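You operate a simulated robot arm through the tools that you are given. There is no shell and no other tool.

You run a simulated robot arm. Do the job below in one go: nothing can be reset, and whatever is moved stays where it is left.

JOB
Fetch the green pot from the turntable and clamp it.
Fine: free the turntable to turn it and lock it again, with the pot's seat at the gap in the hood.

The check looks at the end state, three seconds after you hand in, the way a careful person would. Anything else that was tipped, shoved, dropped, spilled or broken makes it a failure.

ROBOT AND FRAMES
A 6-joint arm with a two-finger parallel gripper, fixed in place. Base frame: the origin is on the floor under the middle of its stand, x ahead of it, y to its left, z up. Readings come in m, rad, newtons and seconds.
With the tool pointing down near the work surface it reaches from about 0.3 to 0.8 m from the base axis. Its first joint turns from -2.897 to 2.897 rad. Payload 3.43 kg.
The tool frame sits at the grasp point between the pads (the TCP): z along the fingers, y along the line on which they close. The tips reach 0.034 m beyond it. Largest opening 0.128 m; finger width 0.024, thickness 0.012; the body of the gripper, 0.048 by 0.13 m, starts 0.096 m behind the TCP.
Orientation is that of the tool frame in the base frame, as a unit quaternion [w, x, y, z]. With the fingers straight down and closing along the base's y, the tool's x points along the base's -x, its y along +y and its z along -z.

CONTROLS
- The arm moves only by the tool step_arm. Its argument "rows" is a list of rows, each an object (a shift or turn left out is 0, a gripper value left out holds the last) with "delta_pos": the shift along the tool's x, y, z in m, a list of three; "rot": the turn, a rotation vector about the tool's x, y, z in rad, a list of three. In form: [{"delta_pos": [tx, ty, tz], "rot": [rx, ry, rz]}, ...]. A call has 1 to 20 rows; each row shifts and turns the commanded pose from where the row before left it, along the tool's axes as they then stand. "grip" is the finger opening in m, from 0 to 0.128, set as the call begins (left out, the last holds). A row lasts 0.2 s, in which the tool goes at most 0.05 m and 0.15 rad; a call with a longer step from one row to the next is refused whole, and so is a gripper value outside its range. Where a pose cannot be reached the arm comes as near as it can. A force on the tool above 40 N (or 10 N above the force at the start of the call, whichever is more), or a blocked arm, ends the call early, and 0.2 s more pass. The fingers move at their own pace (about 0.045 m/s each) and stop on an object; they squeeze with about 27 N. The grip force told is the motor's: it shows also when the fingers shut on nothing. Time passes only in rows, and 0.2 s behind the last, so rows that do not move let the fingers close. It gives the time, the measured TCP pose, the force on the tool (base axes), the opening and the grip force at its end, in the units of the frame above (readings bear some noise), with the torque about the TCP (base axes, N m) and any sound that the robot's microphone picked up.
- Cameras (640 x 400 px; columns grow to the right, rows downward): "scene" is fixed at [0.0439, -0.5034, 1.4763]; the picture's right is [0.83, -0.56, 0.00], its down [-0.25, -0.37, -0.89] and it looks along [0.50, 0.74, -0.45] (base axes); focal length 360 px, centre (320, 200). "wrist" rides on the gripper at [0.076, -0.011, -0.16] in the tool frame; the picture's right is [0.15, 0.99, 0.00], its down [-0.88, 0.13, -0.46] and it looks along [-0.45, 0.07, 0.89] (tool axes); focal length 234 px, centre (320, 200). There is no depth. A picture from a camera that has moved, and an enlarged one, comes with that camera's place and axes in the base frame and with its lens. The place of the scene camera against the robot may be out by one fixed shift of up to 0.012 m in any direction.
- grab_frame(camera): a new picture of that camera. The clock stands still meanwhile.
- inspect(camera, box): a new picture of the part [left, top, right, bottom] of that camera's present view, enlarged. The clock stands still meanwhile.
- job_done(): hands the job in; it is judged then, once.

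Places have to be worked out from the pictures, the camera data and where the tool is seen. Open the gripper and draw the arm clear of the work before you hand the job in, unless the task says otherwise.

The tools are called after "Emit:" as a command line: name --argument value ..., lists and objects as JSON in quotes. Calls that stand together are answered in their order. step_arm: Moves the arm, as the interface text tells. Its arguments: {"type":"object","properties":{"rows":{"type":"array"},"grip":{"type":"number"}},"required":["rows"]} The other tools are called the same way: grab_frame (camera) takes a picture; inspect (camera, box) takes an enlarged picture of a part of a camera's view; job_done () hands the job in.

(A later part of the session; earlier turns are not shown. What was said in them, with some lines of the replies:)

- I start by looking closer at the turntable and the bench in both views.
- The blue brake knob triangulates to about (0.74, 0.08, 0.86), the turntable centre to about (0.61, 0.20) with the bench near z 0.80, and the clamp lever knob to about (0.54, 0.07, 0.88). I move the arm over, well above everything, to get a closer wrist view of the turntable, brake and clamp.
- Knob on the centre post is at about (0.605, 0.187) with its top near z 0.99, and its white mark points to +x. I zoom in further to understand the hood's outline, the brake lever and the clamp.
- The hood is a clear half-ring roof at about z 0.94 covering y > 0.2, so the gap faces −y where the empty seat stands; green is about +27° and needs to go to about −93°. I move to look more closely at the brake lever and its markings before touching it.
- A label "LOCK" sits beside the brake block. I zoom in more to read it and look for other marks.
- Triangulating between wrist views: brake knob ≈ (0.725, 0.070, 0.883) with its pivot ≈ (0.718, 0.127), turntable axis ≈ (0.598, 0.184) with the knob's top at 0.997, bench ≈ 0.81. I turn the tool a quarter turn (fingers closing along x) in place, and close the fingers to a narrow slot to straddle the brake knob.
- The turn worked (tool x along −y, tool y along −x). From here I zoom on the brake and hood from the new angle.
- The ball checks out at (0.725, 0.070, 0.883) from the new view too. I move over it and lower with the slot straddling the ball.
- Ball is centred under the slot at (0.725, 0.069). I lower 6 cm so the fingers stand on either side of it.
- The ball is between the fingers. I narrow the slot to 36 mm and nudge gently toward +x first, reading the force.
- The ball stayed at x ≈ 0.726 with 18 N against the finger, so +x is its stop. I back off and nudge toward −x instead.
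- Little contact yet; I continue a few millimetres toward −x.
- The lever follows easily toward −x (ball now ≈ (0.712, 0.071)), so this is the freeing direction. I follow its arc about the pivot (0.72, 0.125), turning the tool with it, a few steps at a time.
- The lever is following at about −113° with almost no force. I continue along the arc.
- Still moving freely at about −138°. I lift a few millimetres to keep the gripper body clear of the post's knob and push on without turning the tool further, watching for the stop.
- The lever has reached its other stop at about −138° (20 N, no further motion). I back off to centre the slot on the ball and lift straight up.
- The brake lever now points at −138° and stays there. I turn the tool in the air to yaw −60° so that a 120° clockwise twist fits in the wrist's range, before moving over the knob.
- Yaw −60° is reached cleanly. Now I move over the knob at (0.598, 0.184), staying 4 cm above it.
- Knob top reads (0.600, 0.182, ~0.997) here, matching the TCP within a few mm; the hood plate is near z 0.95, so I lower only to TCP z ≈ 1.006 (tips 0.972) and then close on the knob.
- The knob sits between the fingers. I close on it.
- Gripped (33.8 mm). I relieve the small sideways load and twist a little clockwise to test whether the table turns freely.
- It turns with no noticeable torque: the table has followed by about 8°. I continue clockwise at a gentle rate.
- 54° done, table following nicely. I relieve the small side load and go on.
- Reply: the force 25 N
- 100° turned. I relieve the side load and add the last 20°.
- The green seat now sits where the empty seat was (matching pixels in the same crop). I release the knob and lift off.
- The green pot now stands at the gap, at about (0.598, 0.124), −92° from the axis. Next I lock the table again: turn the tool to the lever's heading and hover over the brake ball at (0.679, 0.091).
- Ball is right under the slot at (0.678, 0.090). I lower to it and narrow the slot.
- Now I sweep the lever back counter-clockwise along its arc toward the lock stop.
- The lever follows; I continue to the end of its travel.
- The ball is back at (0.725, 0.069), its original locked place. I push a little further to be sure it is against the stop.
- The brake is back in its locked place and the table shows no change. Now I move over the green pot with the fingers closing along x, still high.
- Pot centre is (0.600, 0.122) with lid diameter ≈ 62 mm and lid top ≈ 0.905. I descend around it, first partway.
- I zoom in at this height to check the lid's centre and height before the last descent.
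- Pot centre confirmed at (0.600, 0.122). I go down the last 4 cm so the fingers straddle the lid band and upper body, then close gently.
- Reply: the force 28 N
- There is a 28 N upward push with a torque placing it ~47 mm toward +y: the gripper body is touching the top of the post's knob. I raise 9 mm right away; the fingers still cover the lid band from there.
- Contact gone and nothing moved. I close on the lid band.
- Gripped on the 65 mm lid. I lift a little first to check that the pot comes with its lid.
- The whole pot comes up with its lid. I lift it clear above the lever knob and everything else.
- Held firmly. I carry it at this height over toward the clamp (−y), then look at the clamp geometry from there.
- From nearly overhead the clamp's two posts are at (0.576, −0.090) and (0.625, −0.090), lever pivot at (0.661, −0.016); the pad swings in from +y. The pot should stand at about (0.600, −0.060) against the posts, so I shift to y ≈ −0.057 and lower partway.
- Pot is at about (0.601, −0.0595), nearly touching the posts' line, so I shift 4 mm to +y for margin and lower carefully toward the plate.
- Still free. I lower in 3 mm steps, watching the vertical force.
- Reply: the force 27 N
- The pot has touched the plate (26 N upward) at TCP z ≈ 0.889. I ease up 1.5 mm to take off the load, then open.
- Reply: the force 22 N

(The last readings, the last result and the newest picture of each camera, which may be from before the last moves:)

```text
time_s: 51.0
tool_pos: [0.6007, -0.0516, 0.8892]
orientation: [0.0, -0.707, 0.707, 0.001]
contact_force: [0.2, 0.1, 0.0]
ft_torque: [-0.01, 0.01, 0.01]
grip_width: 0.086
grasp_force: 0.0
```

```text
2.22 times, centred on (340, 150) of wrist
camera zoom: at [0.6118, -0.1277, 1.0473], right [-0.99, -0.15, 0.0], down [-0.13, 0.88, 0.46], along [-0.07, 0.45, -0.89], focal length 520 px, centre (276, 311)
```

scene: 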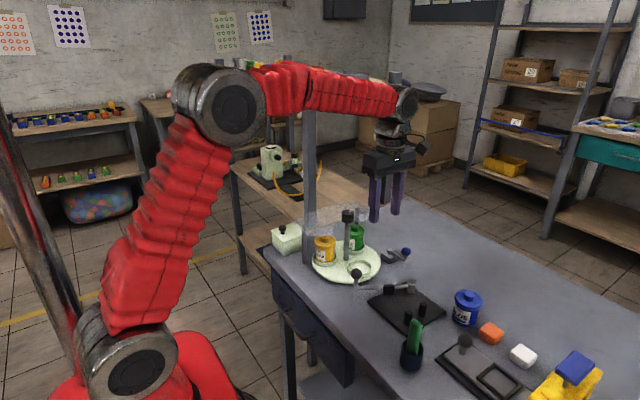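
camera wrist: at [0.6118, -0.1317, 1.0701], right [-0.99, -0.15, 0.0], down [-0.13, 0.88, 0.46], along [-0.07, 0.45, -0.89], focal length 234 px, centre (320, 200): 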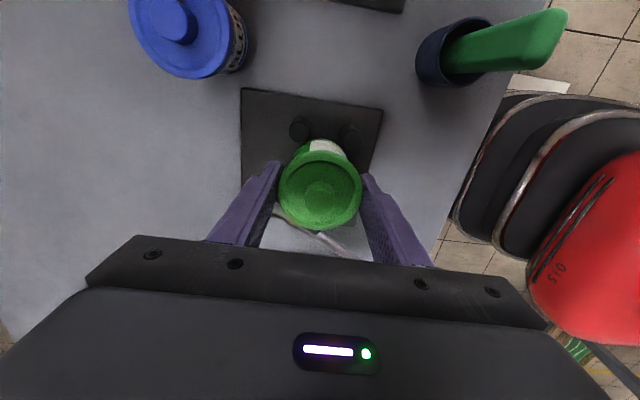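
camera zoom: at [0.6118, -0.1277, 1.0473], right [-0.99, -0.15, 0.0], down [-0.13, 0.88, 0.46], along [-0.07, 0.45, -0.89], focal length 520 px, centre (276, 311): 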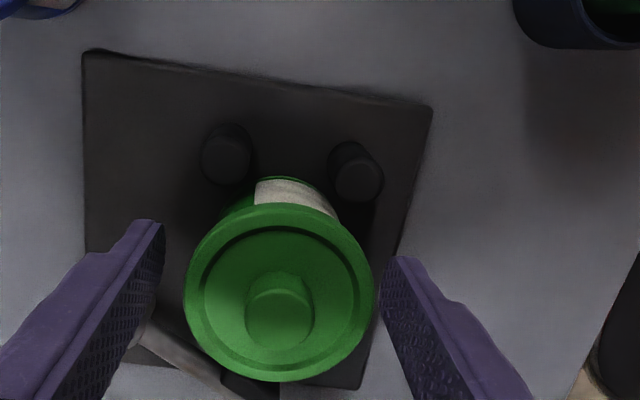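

The pot stands upright on the plate at about (0.600, −0.055) with the fingers free. I lift straight up.

Emit:
step_arm --rows '[{"delta_pos": [0, 0, -0.02]}, {"delta_pos": [0, 0, -0.03]}, {"delta_pos": [0, 0, -0.04]}, {"delta_pos": [0, 0, -0.04]}, {"delta_pos": [0, 0, -0.04]}, {"delta_pos": [0, 0, 0]}]' --grip 0.086

Emit:
grab_frame --camera "wrist"

Emit:
inspect --camera "wrist" --box '[230, 60, 430, 220]'

Emit:
inspect --camera "scene" --box '[340, 240, 460, 330]'

```text
time_s: 52.4
tool_pos: [0.6022, -0.0534, 1.0595]
orientation: [0.0, -0.707, 0.707, 0.0]
contact_force: [0.0, -0.4, -0.3]
ft_torque: [0.01, 0.03, -0.02]
grip_width: 0.0859
grasp_force: 0.0
```

```text
taken
camera wrist: at [0.6131, -0.1285, 1.2191], right [-0.99, -0.15, 0.0], down [-0.13, 0.88, 0.46], along [-0.07, 0.45, -0.89], focal length 234 px, centre (320, 200)
```

wrist: 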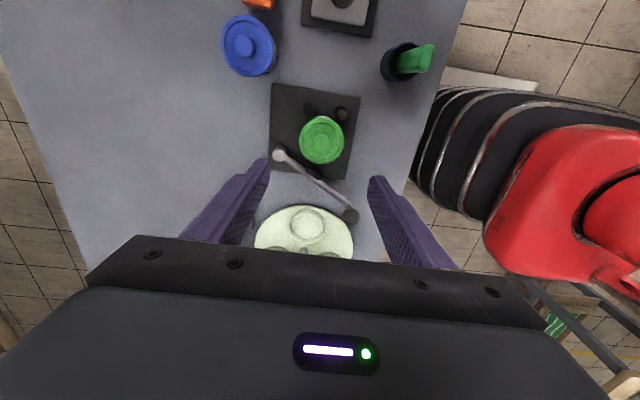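

```text
2.50 times, centred on (330, 140) of wrist
camera zoom: at [0.6131, -0.1285, 1.2191], right [-0.99, -0.15, 0.0], down [-0.13, 0.88, 0.46], along [-0.07, 0.45, -0.89], focal length 585 px, centre (295, 350)
```

zoom: 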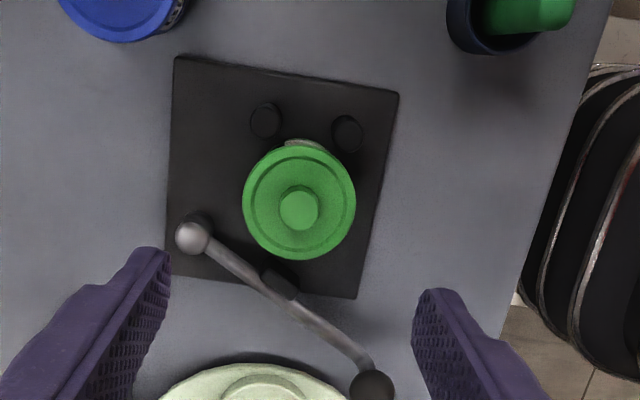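

```text
4.44 times, centred on (400, 285) of scene
camera zoom: at [0.0439, -0.5034, 1.4763], right [0.83, -0.56, 0.0], down [-0.25, -0.37, -0.89], along [0.5, 0.74, -0.45], focal length 1600 px, centre (-36, -178)
```

zoom: 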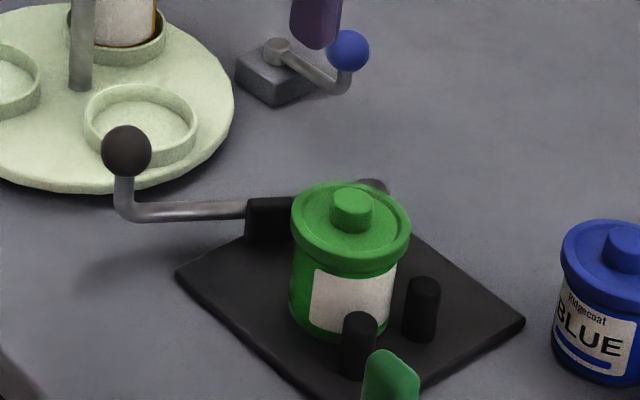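

The pot stands in the clamp against its posts' side with a small gap. Next I turn the tool back to yaw 180° (fingers closing along y) and hover over the clamp lever's knob at about (0.534, 0.058).

Emit:
step_arm --rows '[{"rot": [0, 0, 0.1428]}, {"rot": [0, 0, 0.1428]}, {"rot": [0, 0, 0.1428]}, {"rot": [0, 0, 0.1428]}, {"rot": [0, 0, 0.1428]}, {"rot": [0, 0, 0.1428]}, {"rot": [0, 0, 0.1428]}, {"rot": [0, 0, 0.1428]}, {"rot": [0, 0, 0.1428]}, {"rot": [0, 0, 0.1428]}, {"rot": [0, 0, 0.1428]}, {"delta_pos": [0.0166, 0.0278, 0.0125]}, {"delta_pos": [0.0166, 0.0278, 0.0125]}, {"delta_pos": [0.0166, 0.0278, 0.0125]}, {"delta_pos": [0.0166, 0.0278, 0.0125]}, {"delta_pos": [0, 0, 0]}]' --grip 0.06

Emit:
grab_frame --camera "wrist"

Emit:
inspect --camera "wrist" --box '[200, 80, 400, 220]'

Emit:
inspect --camera "scene" --box '[310, 190, 450, 330]'

```text
time_s: 55.8
tool_pos: [0.5346, 0.0593, 1.0071]
orientation: [0.0, 0.0, 1.0, -0.001]
contact_force: [-0.1, 1.2, -0.6]
ft_torque: [0.0, -0.01, -0.01]
grip_width: 0.06
grasp_force: 0.1
```

```text
taken
camera wrist: at [0.4592, 0.0472, 1.1663], right [-0.15, 0.99, 0.0], down [0.88, 0.13, 0.46], along [0.45, 0.07, -0.89], focal length 234 px, centre (320, 200)
```

wrist: 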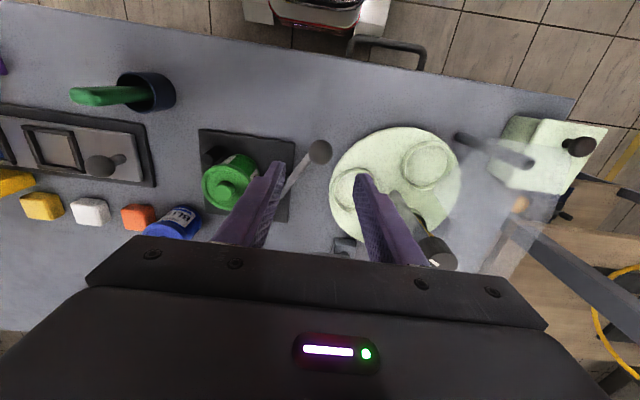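

```text
2.86 times, centred on (300, 150) of wrist
camera zoom: at [0.4592, 0.0472, 1.1663], right [-0.15, 0.99, 0.0], down [0.88, 0.13, 0.46], along [0.45, 0.07, -0.89], focal length 669 px, centre (377, 343)
```

zoom: 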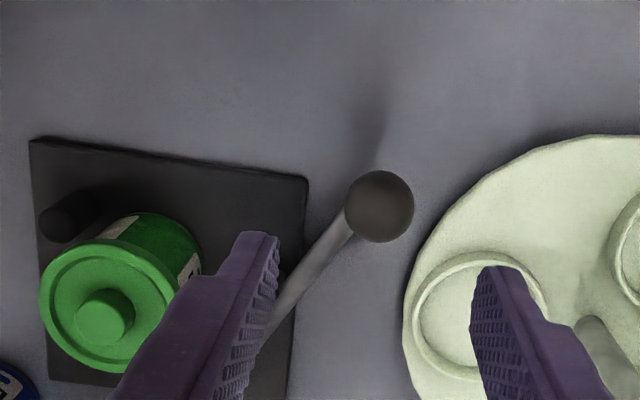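

```text
2.86 times, centred on (380, 260) of scene
camera zoom: at [0.0439, -0.5034, 1.4763], right [0.83, -0.56, 0.0], down [-0.25, -0.37, -0.89], along [0.5, 0.74, -0.45], focal length 1029 px, centre (149, 29)
```

zoom: 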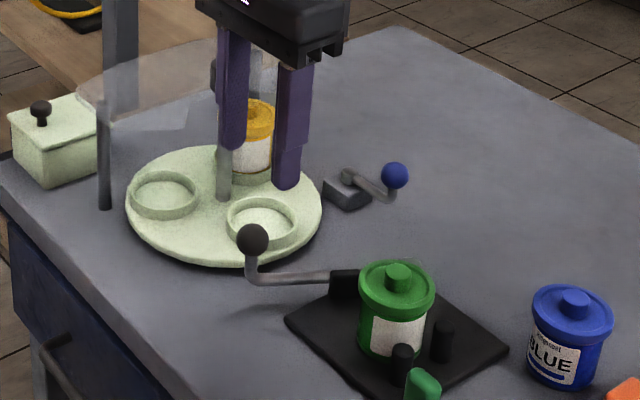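

Knob confirmed at (0.534, 0.059, 0.894), right below the TCP. I lower to straddle it.

Emit:
step_arm --rows '[{"delta_pos": [0, 0.0005, 0.035]}, {"delta_pos": [0, 0, 0.035]}, {"delta_pos": [0, 0, 0.025]}, {"delta_pos": [0, 0, 0.01]}, {"delta_pos": [0, 0, 0]}]' --grip 0.06

Emit:
step_arm --rows '[{"delta_pos": [0, 0, 0]}, {"delta_pos": [0, 0, 0]}]' --grip 0.04

Emit:
grab_frame --camera "wrist"

Emit:
inspect --camera "scene" --box '[320, 210, 440, 320]'

```text
time_s: 57.0
tool_pos: [0.5341, 0.0595, 0.9029]
orientation: [0.0, 0.0, 1.0, 0.0]
contact_force: [0.7, 0.5, 0.3]
ft_torque: [-0.02, 0.01, -0.04]
grip_width: 0.0598
grasp_force: 0.0
```

```text
time_s: 57.6
tool_pos: [0.5344, 0.0586, 0.903]
orientation: [0.0, 0.0, 1.0, 0.001]
contact_force: [0.3, 0.5, 0.2]
ft_torque: [-0.02, 0.0, -0.02]
grip_width: 0.04
grasp_force: 0.0
```

```text
taken
camera wrist: at [0.4585, 0.0483, 1.0621], right [-0.15, 0.99, 0.0], down [0.88, 0.13, 0.46], along [0.45, 0.07, -0.89], focal length 234 px, centre (320, 200)
```

wrist: 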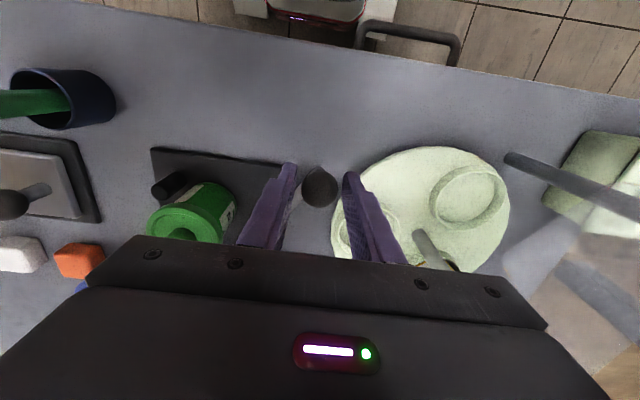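

```text
3.64 times, centred on (380, 265) of scene
camera zoom: at [0.0439, -0.5034, 1.4763], right [0.83, -0.56, 0.0], down [-0.25, -0.37, -0.89], along [0.5, 0.74, -0.45], focal length 1309 px, centre (102, -36)
```

zoom: 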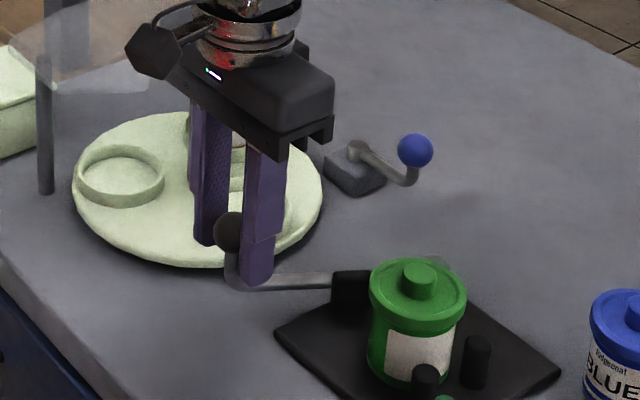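

The knob is between the fingers. I push the lever along its arc about the pivot (0.661, −0.016), first 10°.

Emit:
step_arm --rows '[{"delta_pos": [0, -0.0055, 0]}, {"delta_pos": [0.0033, -0.0064, 0]}, {"delta_pos": [0.0033, -0.0064, 0]}, {"delta_pos": [0.0025, -0.006, 0]}, {"delta_pos": [0.0025, -0.006, 0]}]' --grip 0.04

Emit:
grab_frame --camera "wrist"

Emit:
inspect --camera "scene" --box '[320, 210, 440, 320]'

```text
time_s: 58.8
tool_pos: [0.5231, 0.0284, 0.9018]
orientation: [0.0, 0.0, 1.0, 0.0]
contact_force: [0.8, -2.9, 0.4]
ft_torque: [0.07, -0.01, 0.01]
grip_width: 0.0412
grasp_force: 0.8
```

```text
taken
camera wrist: at [0.447, 0.0169, 1.0625], right [-0.15, 0.99, 0.0], down [0.88, 0.13, 0.46], along [0.45, 0.07, -0.89], focal length 234 px, centre (320, 200)
```

wrist: 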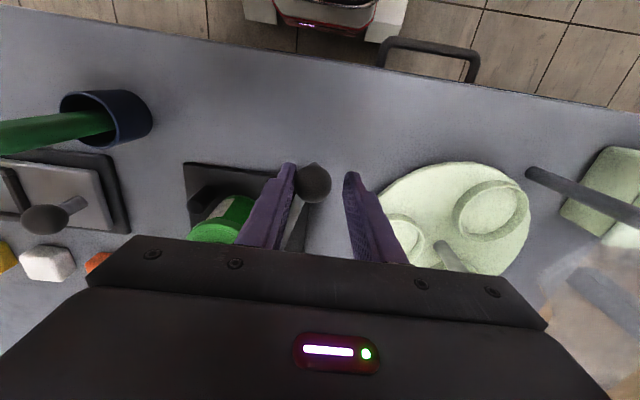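

```text
3.64 times, centred on (380, 265) of scene
camera zoom: at [0.0439, -0.5034, 1.4763], right [0.83, -0.56, 0.0], down [-0.25, -0.37, -0.89], along [0.5, 0.74, -0.45], focal length 1309 px, centre (102, -36)
```

zoom: 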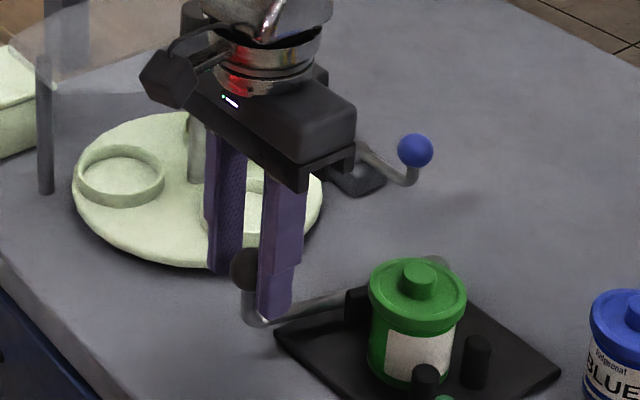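

The lever moves easily (ball now ≈ (0.519, 0.022), 165°). I continue slowly toward the pot, watching the force.

Emit:
step_arm --rows '[{"delta_pos": [0.0025, -0.006, 0]}, {"delta_pos": [0.002, -0.006, 0]}, {"delta_pos": [0.0015, -0.006, 0]}]' --grip 0.04

Emit:
grab_frame --camera "wrist"

Emit:
inspect --camera "scene" --box '[340, 230, 450, 320]'

```text
time_s: 59.6
tool_pos: [0.517, 0.0119, 0.9047]
orientation: [0.0, 0.0, 1.0, 0.001]
contact_force: [0.4, -2.0, -0.2]
ft_torque: [0.0, 0.0, 0.02]
grip_width: 0.0416
grasp_force: 1.0
```

```text
taken
camera wrist: at [0.4408, -0.0003, 1.0628], right [-0.15, 0.99, 0.0], down [0.88, 0.13, 0.46], along [0.45, 0.07, -0.89], focal length 234 px, centre (320, 200)
```

wrist: 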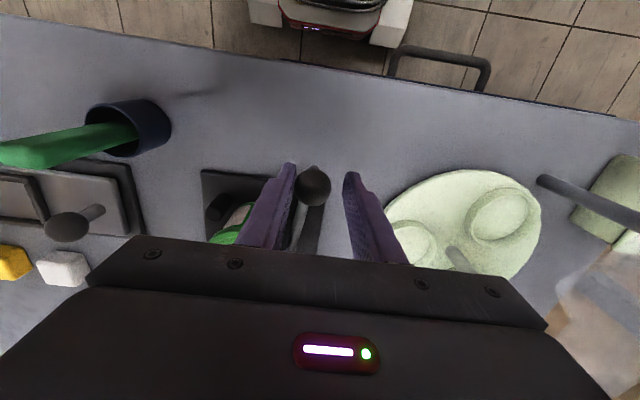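

```text
4.44 times, centred on (395, 275) of scene
camera zoom: at [0.0439, -0.5034, 1.4763], right [0.83, -0.56, 0.0], down [-0.25, -0.37, -0.89], along [0.5, 0.74, -0.45], focal length 1600 px, centre (-13, -133)
```

zoom: 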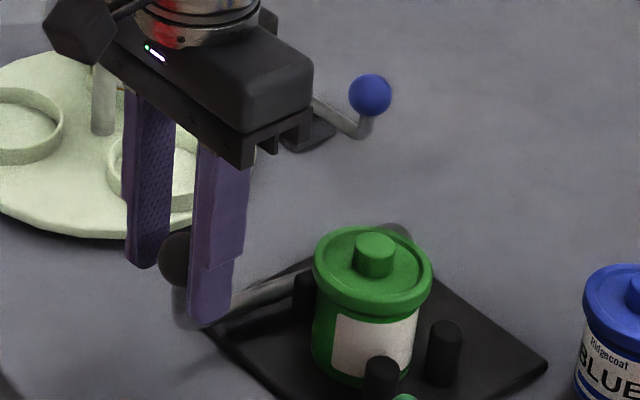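

The lever leans on the −y finger with about 2 N, i.e. it is now pulling itself closed; I keep leading it gently toward the pot.

Emit:
step_arm --rows '[{"delta_pos": [0.001, -0.005, 0]}, {"delta_pos": [0.001, -0.005, 0]}, {"delta_pos": [0, 0, 0]}]' --grip 0.04

Emit:
grab_frame --camera "wrist"

Emit:
inspect --camera "scene" --box '[340, 230, 450, 320]'

```text
time_s: 60.4
tool_pos: [0.5137, 0.0014, 0.9027]
orientation: [0.001, 0.0, 1.0, 0.0]
contact_force: [0.5, -2.7, -1.4]
ft_torque: [-0.02, -0.04, 0.03]
grip_width: 0.0411
grasp_force: 1.2
```

```text
taken
camera wrist: at [0.4387, -0.0105, 1.0627], right [-0.15, 0.99, 0.0], down [0.88, 0.13, 0.46], along [0.45, 0.07, -0.89], focal length 234 px, centre (320, 200)
```

wrist: 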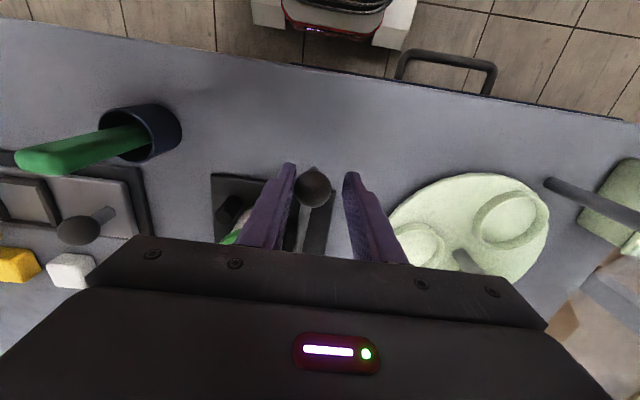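

```text
4.44 times, centred on (395, 275) of scene
camera zoom: at [0.0439, -0.5034, 1.4763], right [0.83, -0.56, 0.0], down [-0.25, -0.37, -0.89], along [0.5, 0.74, -0.45], focal length 1600 px, centre (-13, -133)
```

zoom: 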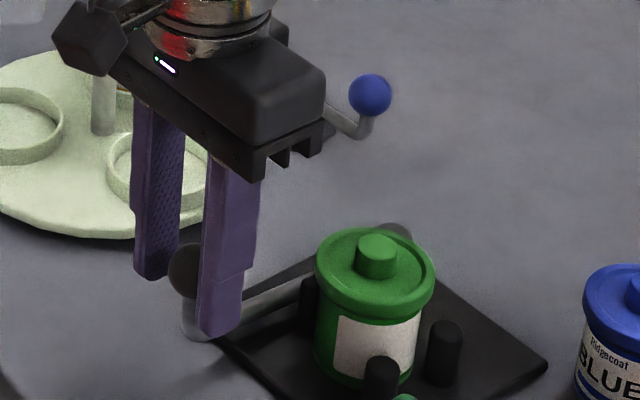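

The pad has met the pot and started to slide it toward the posts. I continue with small steps.

Emit:
step_arm --rows '[{"delta_pos": [0.0005, -0.004, 0]}, {"delta_pos": [0.0003, -0.004, 0]}, {"delta_pos": [0, 0, 0]}]' --grip 0.04

Emit:
grab_frame --camera "wrist"

Emit:
inspect --camera "scene" --box '[340, 230, 450, 320]'

```text
time_s: 61.2
tool_pos: [0.5139, -0.0059, 0.9039]
orientation: [0.0, 0.0, 1.0, 0.0]
contact_force: [1.5, -1.5, 0.0]
ft_torque: [-0.01, -0.01, 0.01]
grip_width: 0.041
grasp_force: 1.1
```

```text
taken
camera wrist: at [0.4376, -0.0181, 1.0624], right [-0.15, 0.99, 0.0], down [0.88, 0.13, 0.46], along [0.45, 0.07, -0.89], focal length 234 px, centre (320, 200)
```

wrist: 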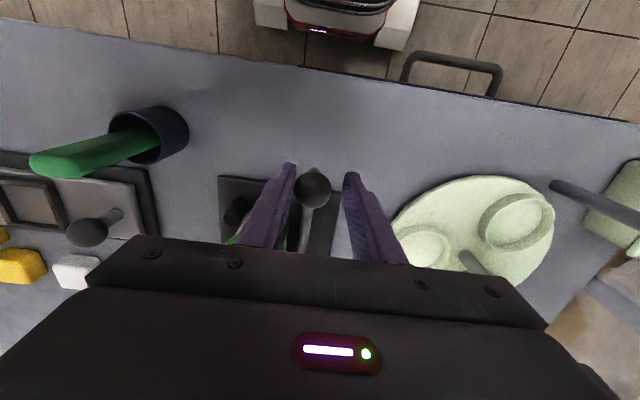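

```text
4.44 times, centred on (395, 275) of scene
camera zoom: at [0.0439, -0.5034, 1.4763], right [0.83, -0.56, 0.0], down [-0.25, -0.37, -0.89], along [0.5, 0.74, -0.45], focal length 1600 px, centre (-13, -133)
```

zoom: 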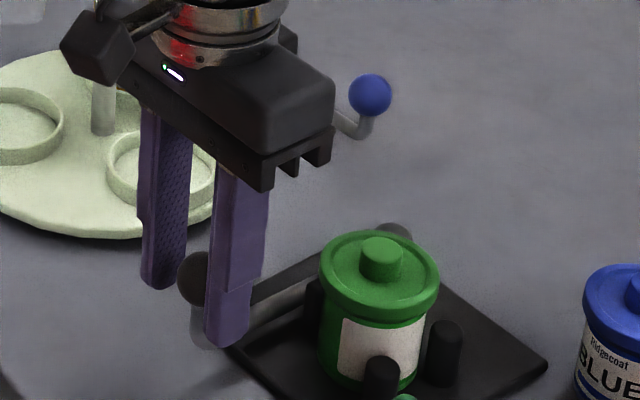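

The pot is nearing the posts. I continue.

Emit:
step_arm --rows '[{"delta_pos": [0.0001, -0.004, 0]}, {"delta_pos": [0, -0.004, 0]}, {"delta_pos": [0, 0, 0]}]' --grip 0.04

Emit:
grab_frame --camera "wrist"

Emit:
inspect --camera "scene" --box '[340, 230, 450, 320]'

```text
time_s: 62.0
tool_pos: [0.5138, -0.0159, 0.9034]
orientation: [0.0, 0.0, 1.0, 0.0]
contact_force: [-0.7, -2.3, -1.2]
ft_torque: [-0.02, -0.01, -0.02]
grip_width: 0.0413
grasp_force: 1.0
```

```text
taken
camera wrist: at [0.438, -0.0262, 1.0626], right [-0.15, 0.99, 0.0], down [0.88, 0.13, 0.46], along [0.45, 0.07, -0.89], focal length 234 px, centre (320, 200)
```

wrist: 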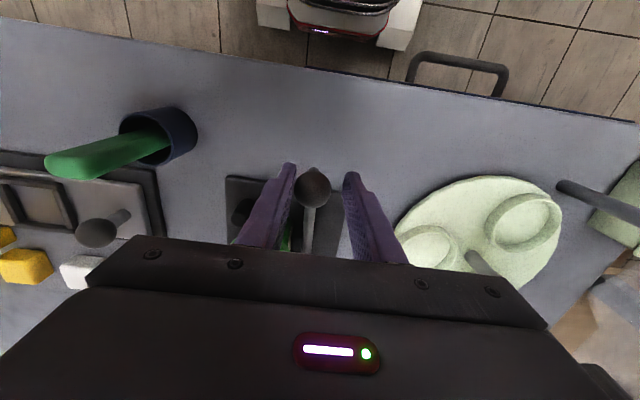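

```text
4.44 times, centred on (395, 275) of scene
camera zoom: at [0.0439, -0.5034, 1.4763], right [0.83, -0.56, 0.0], down [-0.25, -0.37, -0.89], along [0.5, 0.74, -0.45], focal length 1600 px, centre (-13, -133)
```

zoom: 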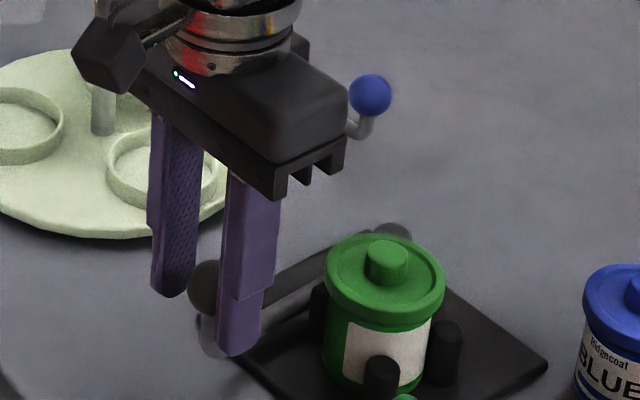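

I take a closer look at the pot, pad and posts before going on.

Emit:
inspect --camera "scene" --box '[390, 270, 450, 320]'

Emit:
inspect --camera "wrist" --box '[210, 150, 350, 260]'

```text
8.00 times, centred on (420, 295) of scene
camera zoom: at [0.0439, -0.5034, 1.4763], right [0.83, -0.56, 0.0], down [-0.25, -0.37, -0.89], along [0.5, 0.74, -0.45], focal length 2880 px, centre (-480, -560)
```

zoom: 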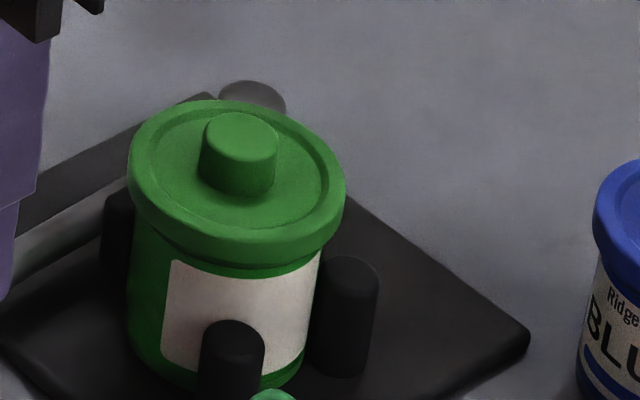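

```text
3.64 times, centred on (280, 205) of wrist
camera zoom: at [0.438, -0.0262, 1.0626], right [-0.15, 0.99, 0.0], down [0.88, 0.13, 0.46], along [0.45, 0.07, -0.89], focal length 852 px, centre (466, 182)
```

zoom: 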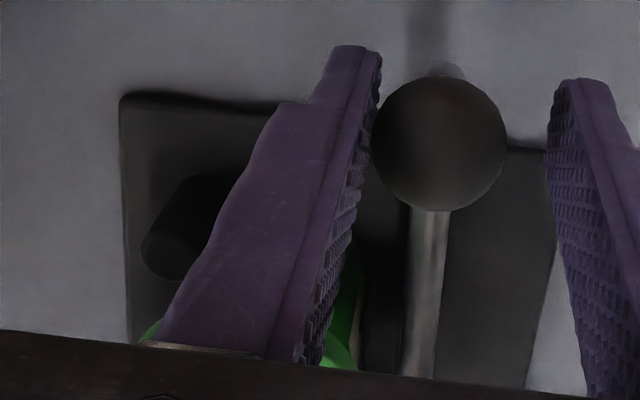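

The pot is now at about y −0.063, close to the posts; the lever is near 182°. I continue in small steps until it firms up.

Emit:
step_arm --rows '[{"delta_pos": [0, -0.003, 0]}, {"delta_pos": [0, -0.003, 0]}, {"delta_pos": [0, 0, 0]}]' --grip 0.04

Emit:
inspect --camera "scene" --box '[390, 270, 450, 320]'

Emit:
inspect --camera "wrist" --box '[210, 150, 350, 260]'

```text
time_s: 62.8
tool_pos: [0.5145, -0.0213, 0.9029]
orientation: [-0.001, 0.0, 1.0, 0.0]
contact_force: [-1.2, 0.2, 0.1]
ft_torque: [0.02, -0.02, -0.01]
grip_width: 0.0399
grasp_force: 0.1
```

```text
8.00 times, centred on (420, 295) of scene
camera zoom: at [0.0439, -0.5034, 1.4763], right [0.83, -0.56, 0.0], down [-0.25, -0.37, -0.89], along [0.5, 0.74, -0.45], focal length 2880 px, centre (-480, -560)
```

zoom: 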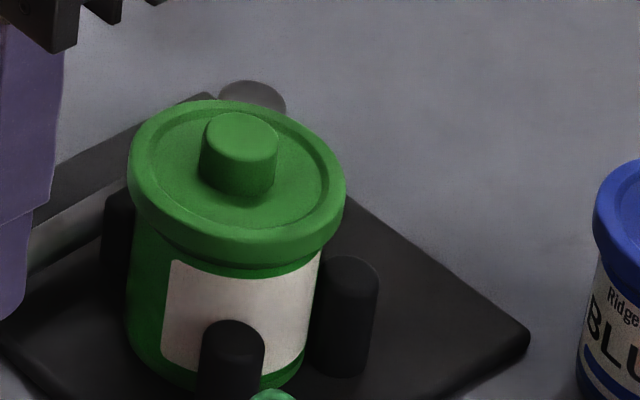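

```text
3.64 times, centred on (280, 205) of wrist
camera zoom: at [0.4386, -0.0319, 1.0627], right [-0.15, 0.99, 0.0], down [0.88, 0.13, 0.46], along [0.45, 0.07, -0.89], focal length 852 px, centre (466, 182)
```

zoom: 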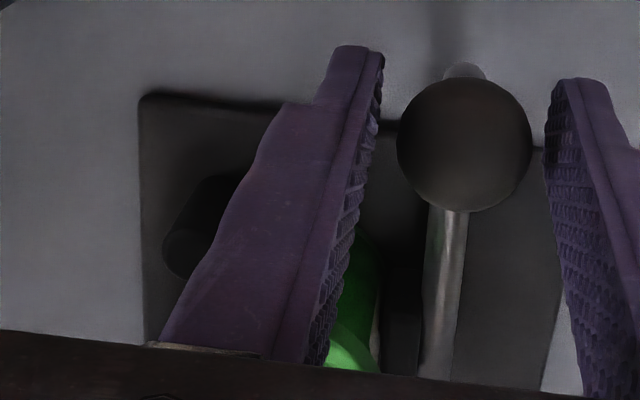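

The ball has stopped following: the pad presses the pot against the posts and the lever holds by itself. I press on it with the +y finger to make sure it is fully home.

Emit:
step_arm --rows '[{"delta_pos": [0, -0.004, 0]}, {"delta_pos": [0, -0.003, 0]}, {"delta_pos": [0, -0.002, 0]}, {"delta_pos": [0, 0, 0]}]' --grip 0.04

Emit:
inspect --camera "scene" --box '[390, 270, 450, 320]'

Emit:
inspect --camera "wrist" --box '[210, 150, 350, 260]'

```text
time_s: 63.8
tool_pos: [0.5142, -0.0296, 0.9039]
orientation: [-0.001, 0.0, 1.0, 0.0]
contact_force: [-2.5, 9.1, -1.2]
ft_torque: [0.05, 0.0, 0.07]
grip_width: 0.0453
grasp_force: 4.3
```

```text
8.00 times, centred on (420, 295) of scene
camera zoom: at [0.0439, -0.5034, 1.4763], right [0.83, -0.56, 0.0], down [-0.25, -0.37, -0.89], along [0.5, 0.74, -0.45], focal length 2880 px, centre (-480, -560)
```

zoom: 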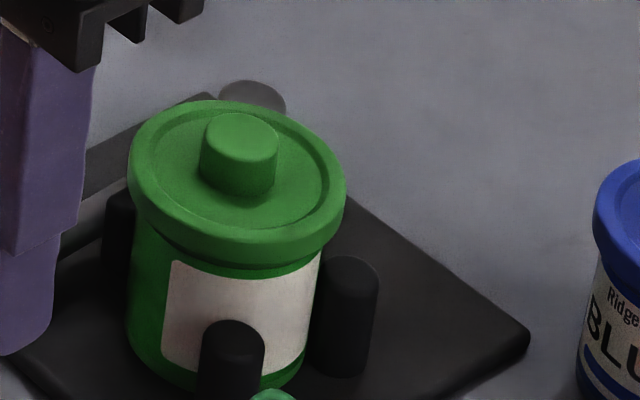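

```text
3.64 times, centred on (280, 205) of wrist
camera zoom: at [0.4387, -0.0406, 1.0625], right [-0.15, 0.99, 0.0], down [0.88, 0.13, 0.46], along [0.45, 0.07, -0.89], focal length 852 px, centre (466, 182)
```

zoom: 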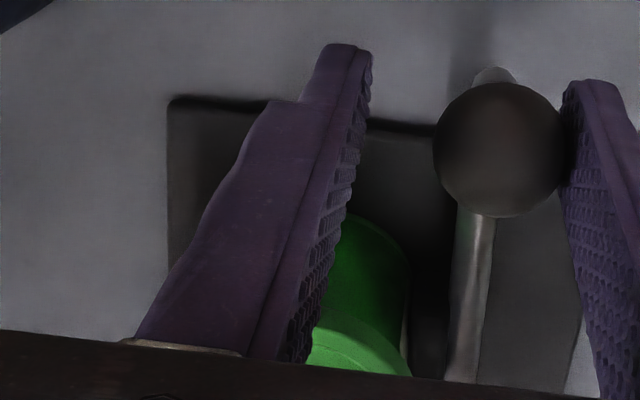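

The lever stays put against 9 N: pot, pad and posts are tight. I centre the slot again, open, and lift away.

Emit:
step_arm --rows '[{"delta_pos": [0, 0.004, 0]}, {"delta_pos": [0, 0.004, 0]}, {"delta_pos": [0, 0, 0]}]' --grip 0.06

Emit:
step_arm --rows '[{"delta_pos": [0, 0, -0.02]}, {"delta_pos": [0, 0, -0.03]}, {"delta_pos": [0, 0, -0.04]}, {"delta_pos": [0, 0, -0.04]}, {"delta_pos": [0, 0, -0.04]}, {"delta_pos": [0, 0, 0]}]' --grip 0.06

Emit:
grab_frame --camera "wrist"

Emit:
inspect --camera "wrist" --box '[200, 90, 400, 230]'

Emit:
inspect --camera "scene" --box '[350, 240, 460, 330]'

```text
time_s: 64.6
tool_pos: [0.5154, -0.0215, 0.9036]
orientation: [0.001, -0.001, 1.0, -0.001]
contact_force: [0.2, -0.6, 1.1]
ft_torque: [-0.02, 0.02, 0.03]
grip_width: 0.0599
grasp_force: 0.1
```

```text
time_s: 66.0
tool_pos: [0.5142, -0.0235, 1.0744]
orientation: [-0.001, 0.0, 1.0, 0.0]
contact_force: [-0.2, -0.4, -0.2]
ft_torque: [0.0, -0.02, 0.0]
grip_width: 0.0602
grasp_force: 0.0
```

```text
taken
camera wrist: at [0.4388, -0.0348, 1.2335], right [-0.15, 0.99, 0.0], down [0.88, 0.13, 0.46], along [0.45, 0.07, -0.89], focal length 234 px, centre (320, 200)
```

wrist: 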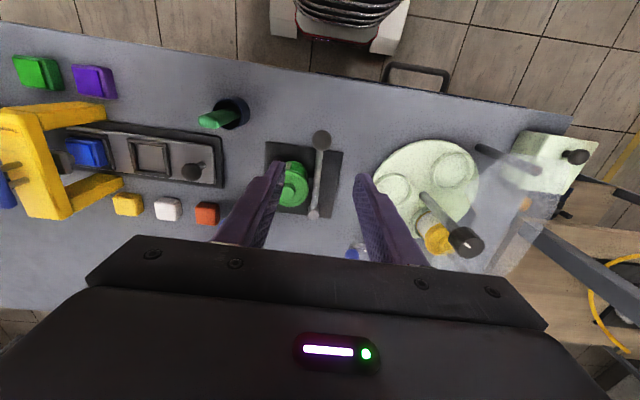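

```text
2.86 times, centred on (300, 160) of wrist
camera zoom: at [0.4388, -0.0348, 1.2335], right [-0.15, 0.99, 0.0], down [0.88, 0.13, 0.46], along [0.45, 0.07, -0.89], focal length 669 px, centre (377, 314)
```

zoom: 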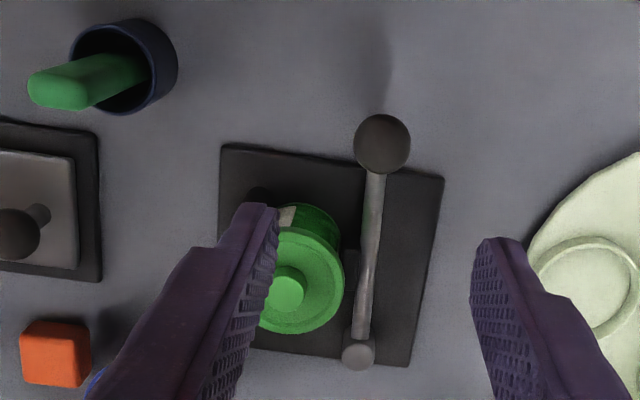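

```text
4.44 times, centred on (405, 285) of scene
camera zoom: at [0.0439, -0.5034, 1.4763], right [0.83, -0.56, 0.0], down [-0.25, -0.37, -0.89], along [0.5, 0.74, -0.45], focal length 1600 px, centre (-58, -178)
```

zoom: 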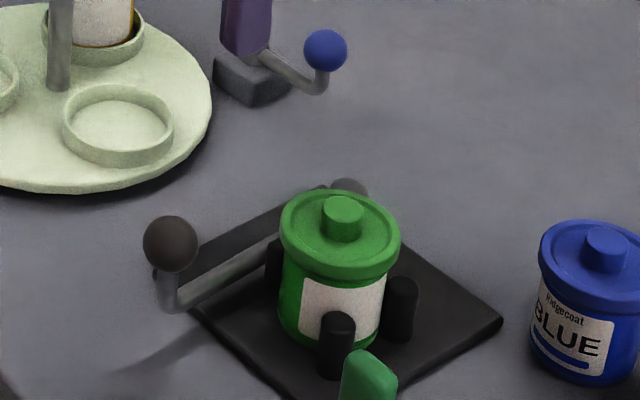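

The clamp holds the pot by itself. I draw the arm up and back to its starting place, open the gripper, and inspect everything.

Emit:
step_arm --rows '[{"delta_pos": [0.01, 0, -0.04]}, {"delta_pos": [0.02, -0.01, -0.035]}, {"delta_pos": [0.023, -0.01, -0.03]}, {"delta_pos": [0.023, -0.01, -0.03]}, {"delta_pos": [0.023, -0.01, -0.03]}, {"delta_pos": [0.023, -0.01, -0.03]}, {"delta_pos": [0.023, -0.01, -0.023]}, {"delta_pos": [0, 0, 0]}]' --grip 0.128

Emit:
grab_frame --camera "scene"

Emit:
grab_frame --camera "wrist"

Emit:
inspect --camera "wrist" --box '[250, 140, 430, 260]'

Emit:
inspect --camera "scene" --box '[280, 190, 440, 330]'

```text
time_s: 67.8
tool_pos: [0.3697, -0.0799, 1.2917]
orientation: [0.0, 0.0, 1.0, 0.0]
contact_force: [0.1, 0.3, -1.0]
ft_torque: [0.01, 0.01, 0.01]
grip_width: 0.1279
grasp_force: 0.0
```

```text
taken
```

scene: 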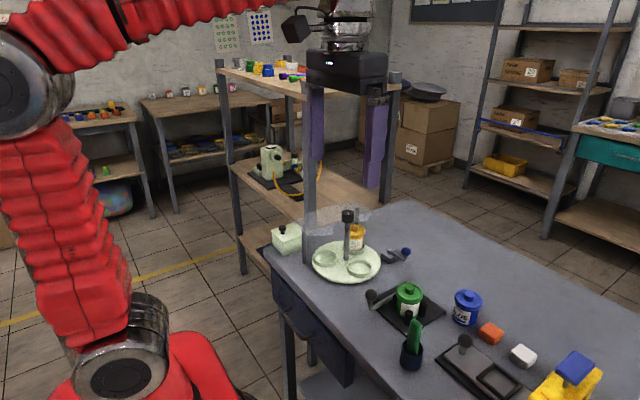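

```text
taken
camera wrist: at [0.2939, -0.0919, 1.4512], right [-0.15, 0.99, 0.0], down [0.88, 0.13, 0.46], along [0.45, 0.07, -0.89], focal length 234 px, centre (320, 200)
```

wrist: 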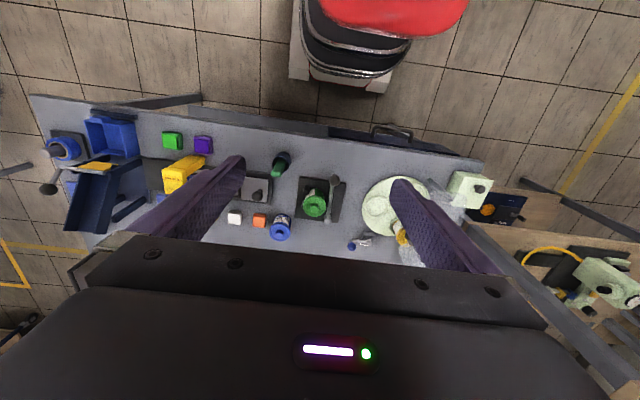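

```text
3.33 times, centred on (340, 200) of wrist
camera zoom: at [0.2939, -0.0919, 1.4512], right [-0.15, 0.99, 0.0], down [0.88, 0.13, 0.46], along [0.45, 0.07, -0.89], focal length 781 px, centre (253, 200)
```

zoom: 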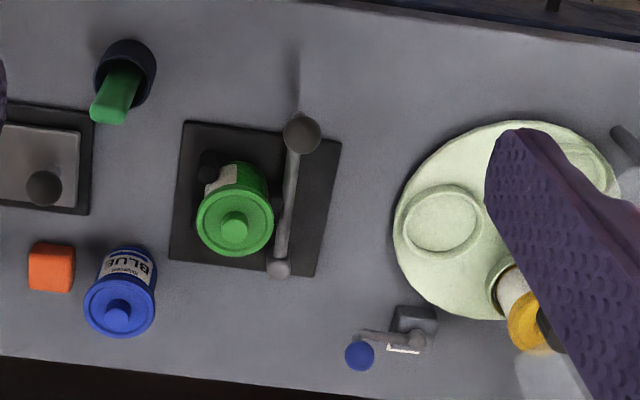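

```text
2.86 times, centred on (360, 260) of scene
camera zoom: at [0.0439, -0.5034, 1.4763], right [0.83, -0.56, 0.0], down [-0.25, -0.37, -0.89], along [0.5, 0.74, -0.45], focal length 1029 px, centre (206, 29)
```

zoom: 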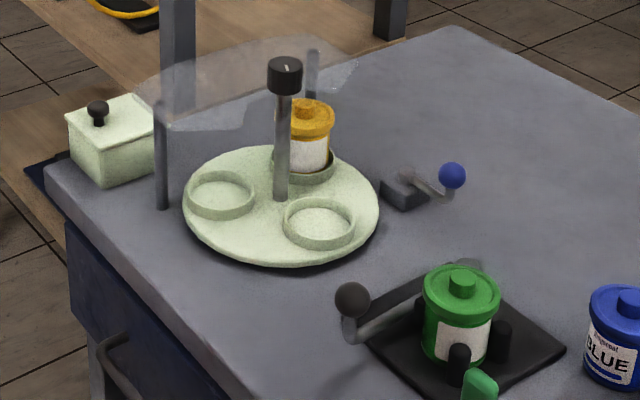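

All checks agree. The green pot stands upright, held between the clamp pad and both posts. The brake ball and the seat at the gap are at the same pixels as before the job. The yellow pot and everything else are undisturbed, and the arm is clear with the gripper open, so I hand the job in.

Emit:
job_done

```text
The job is handed in.
```

The green pot is off the turntable and clamped. It stands upright on the clamp plate, pressed against both posts by the lever pad. The lever stayed closed by itself after I let go.

- **Turntable:** I freed it, turned it 120° clockwise so the green pot's seat came to the gap in the hood, and swung the brake back to its original locked stop. I judged the lock from the lever's position; I did not try to turn the table against it.
- **A bump on the way:** while reaching for the pot, the gripper body pressed on the knob of the turntable's centre post with about 28 N. I backed off at once, and nothing had moved in the pictures afterwards.
- **Everything else:** the yellow pot rode round in its own seat. The final pictures show nothing else tipped or shifted.

The arm is back at its starting place with the gripper open.
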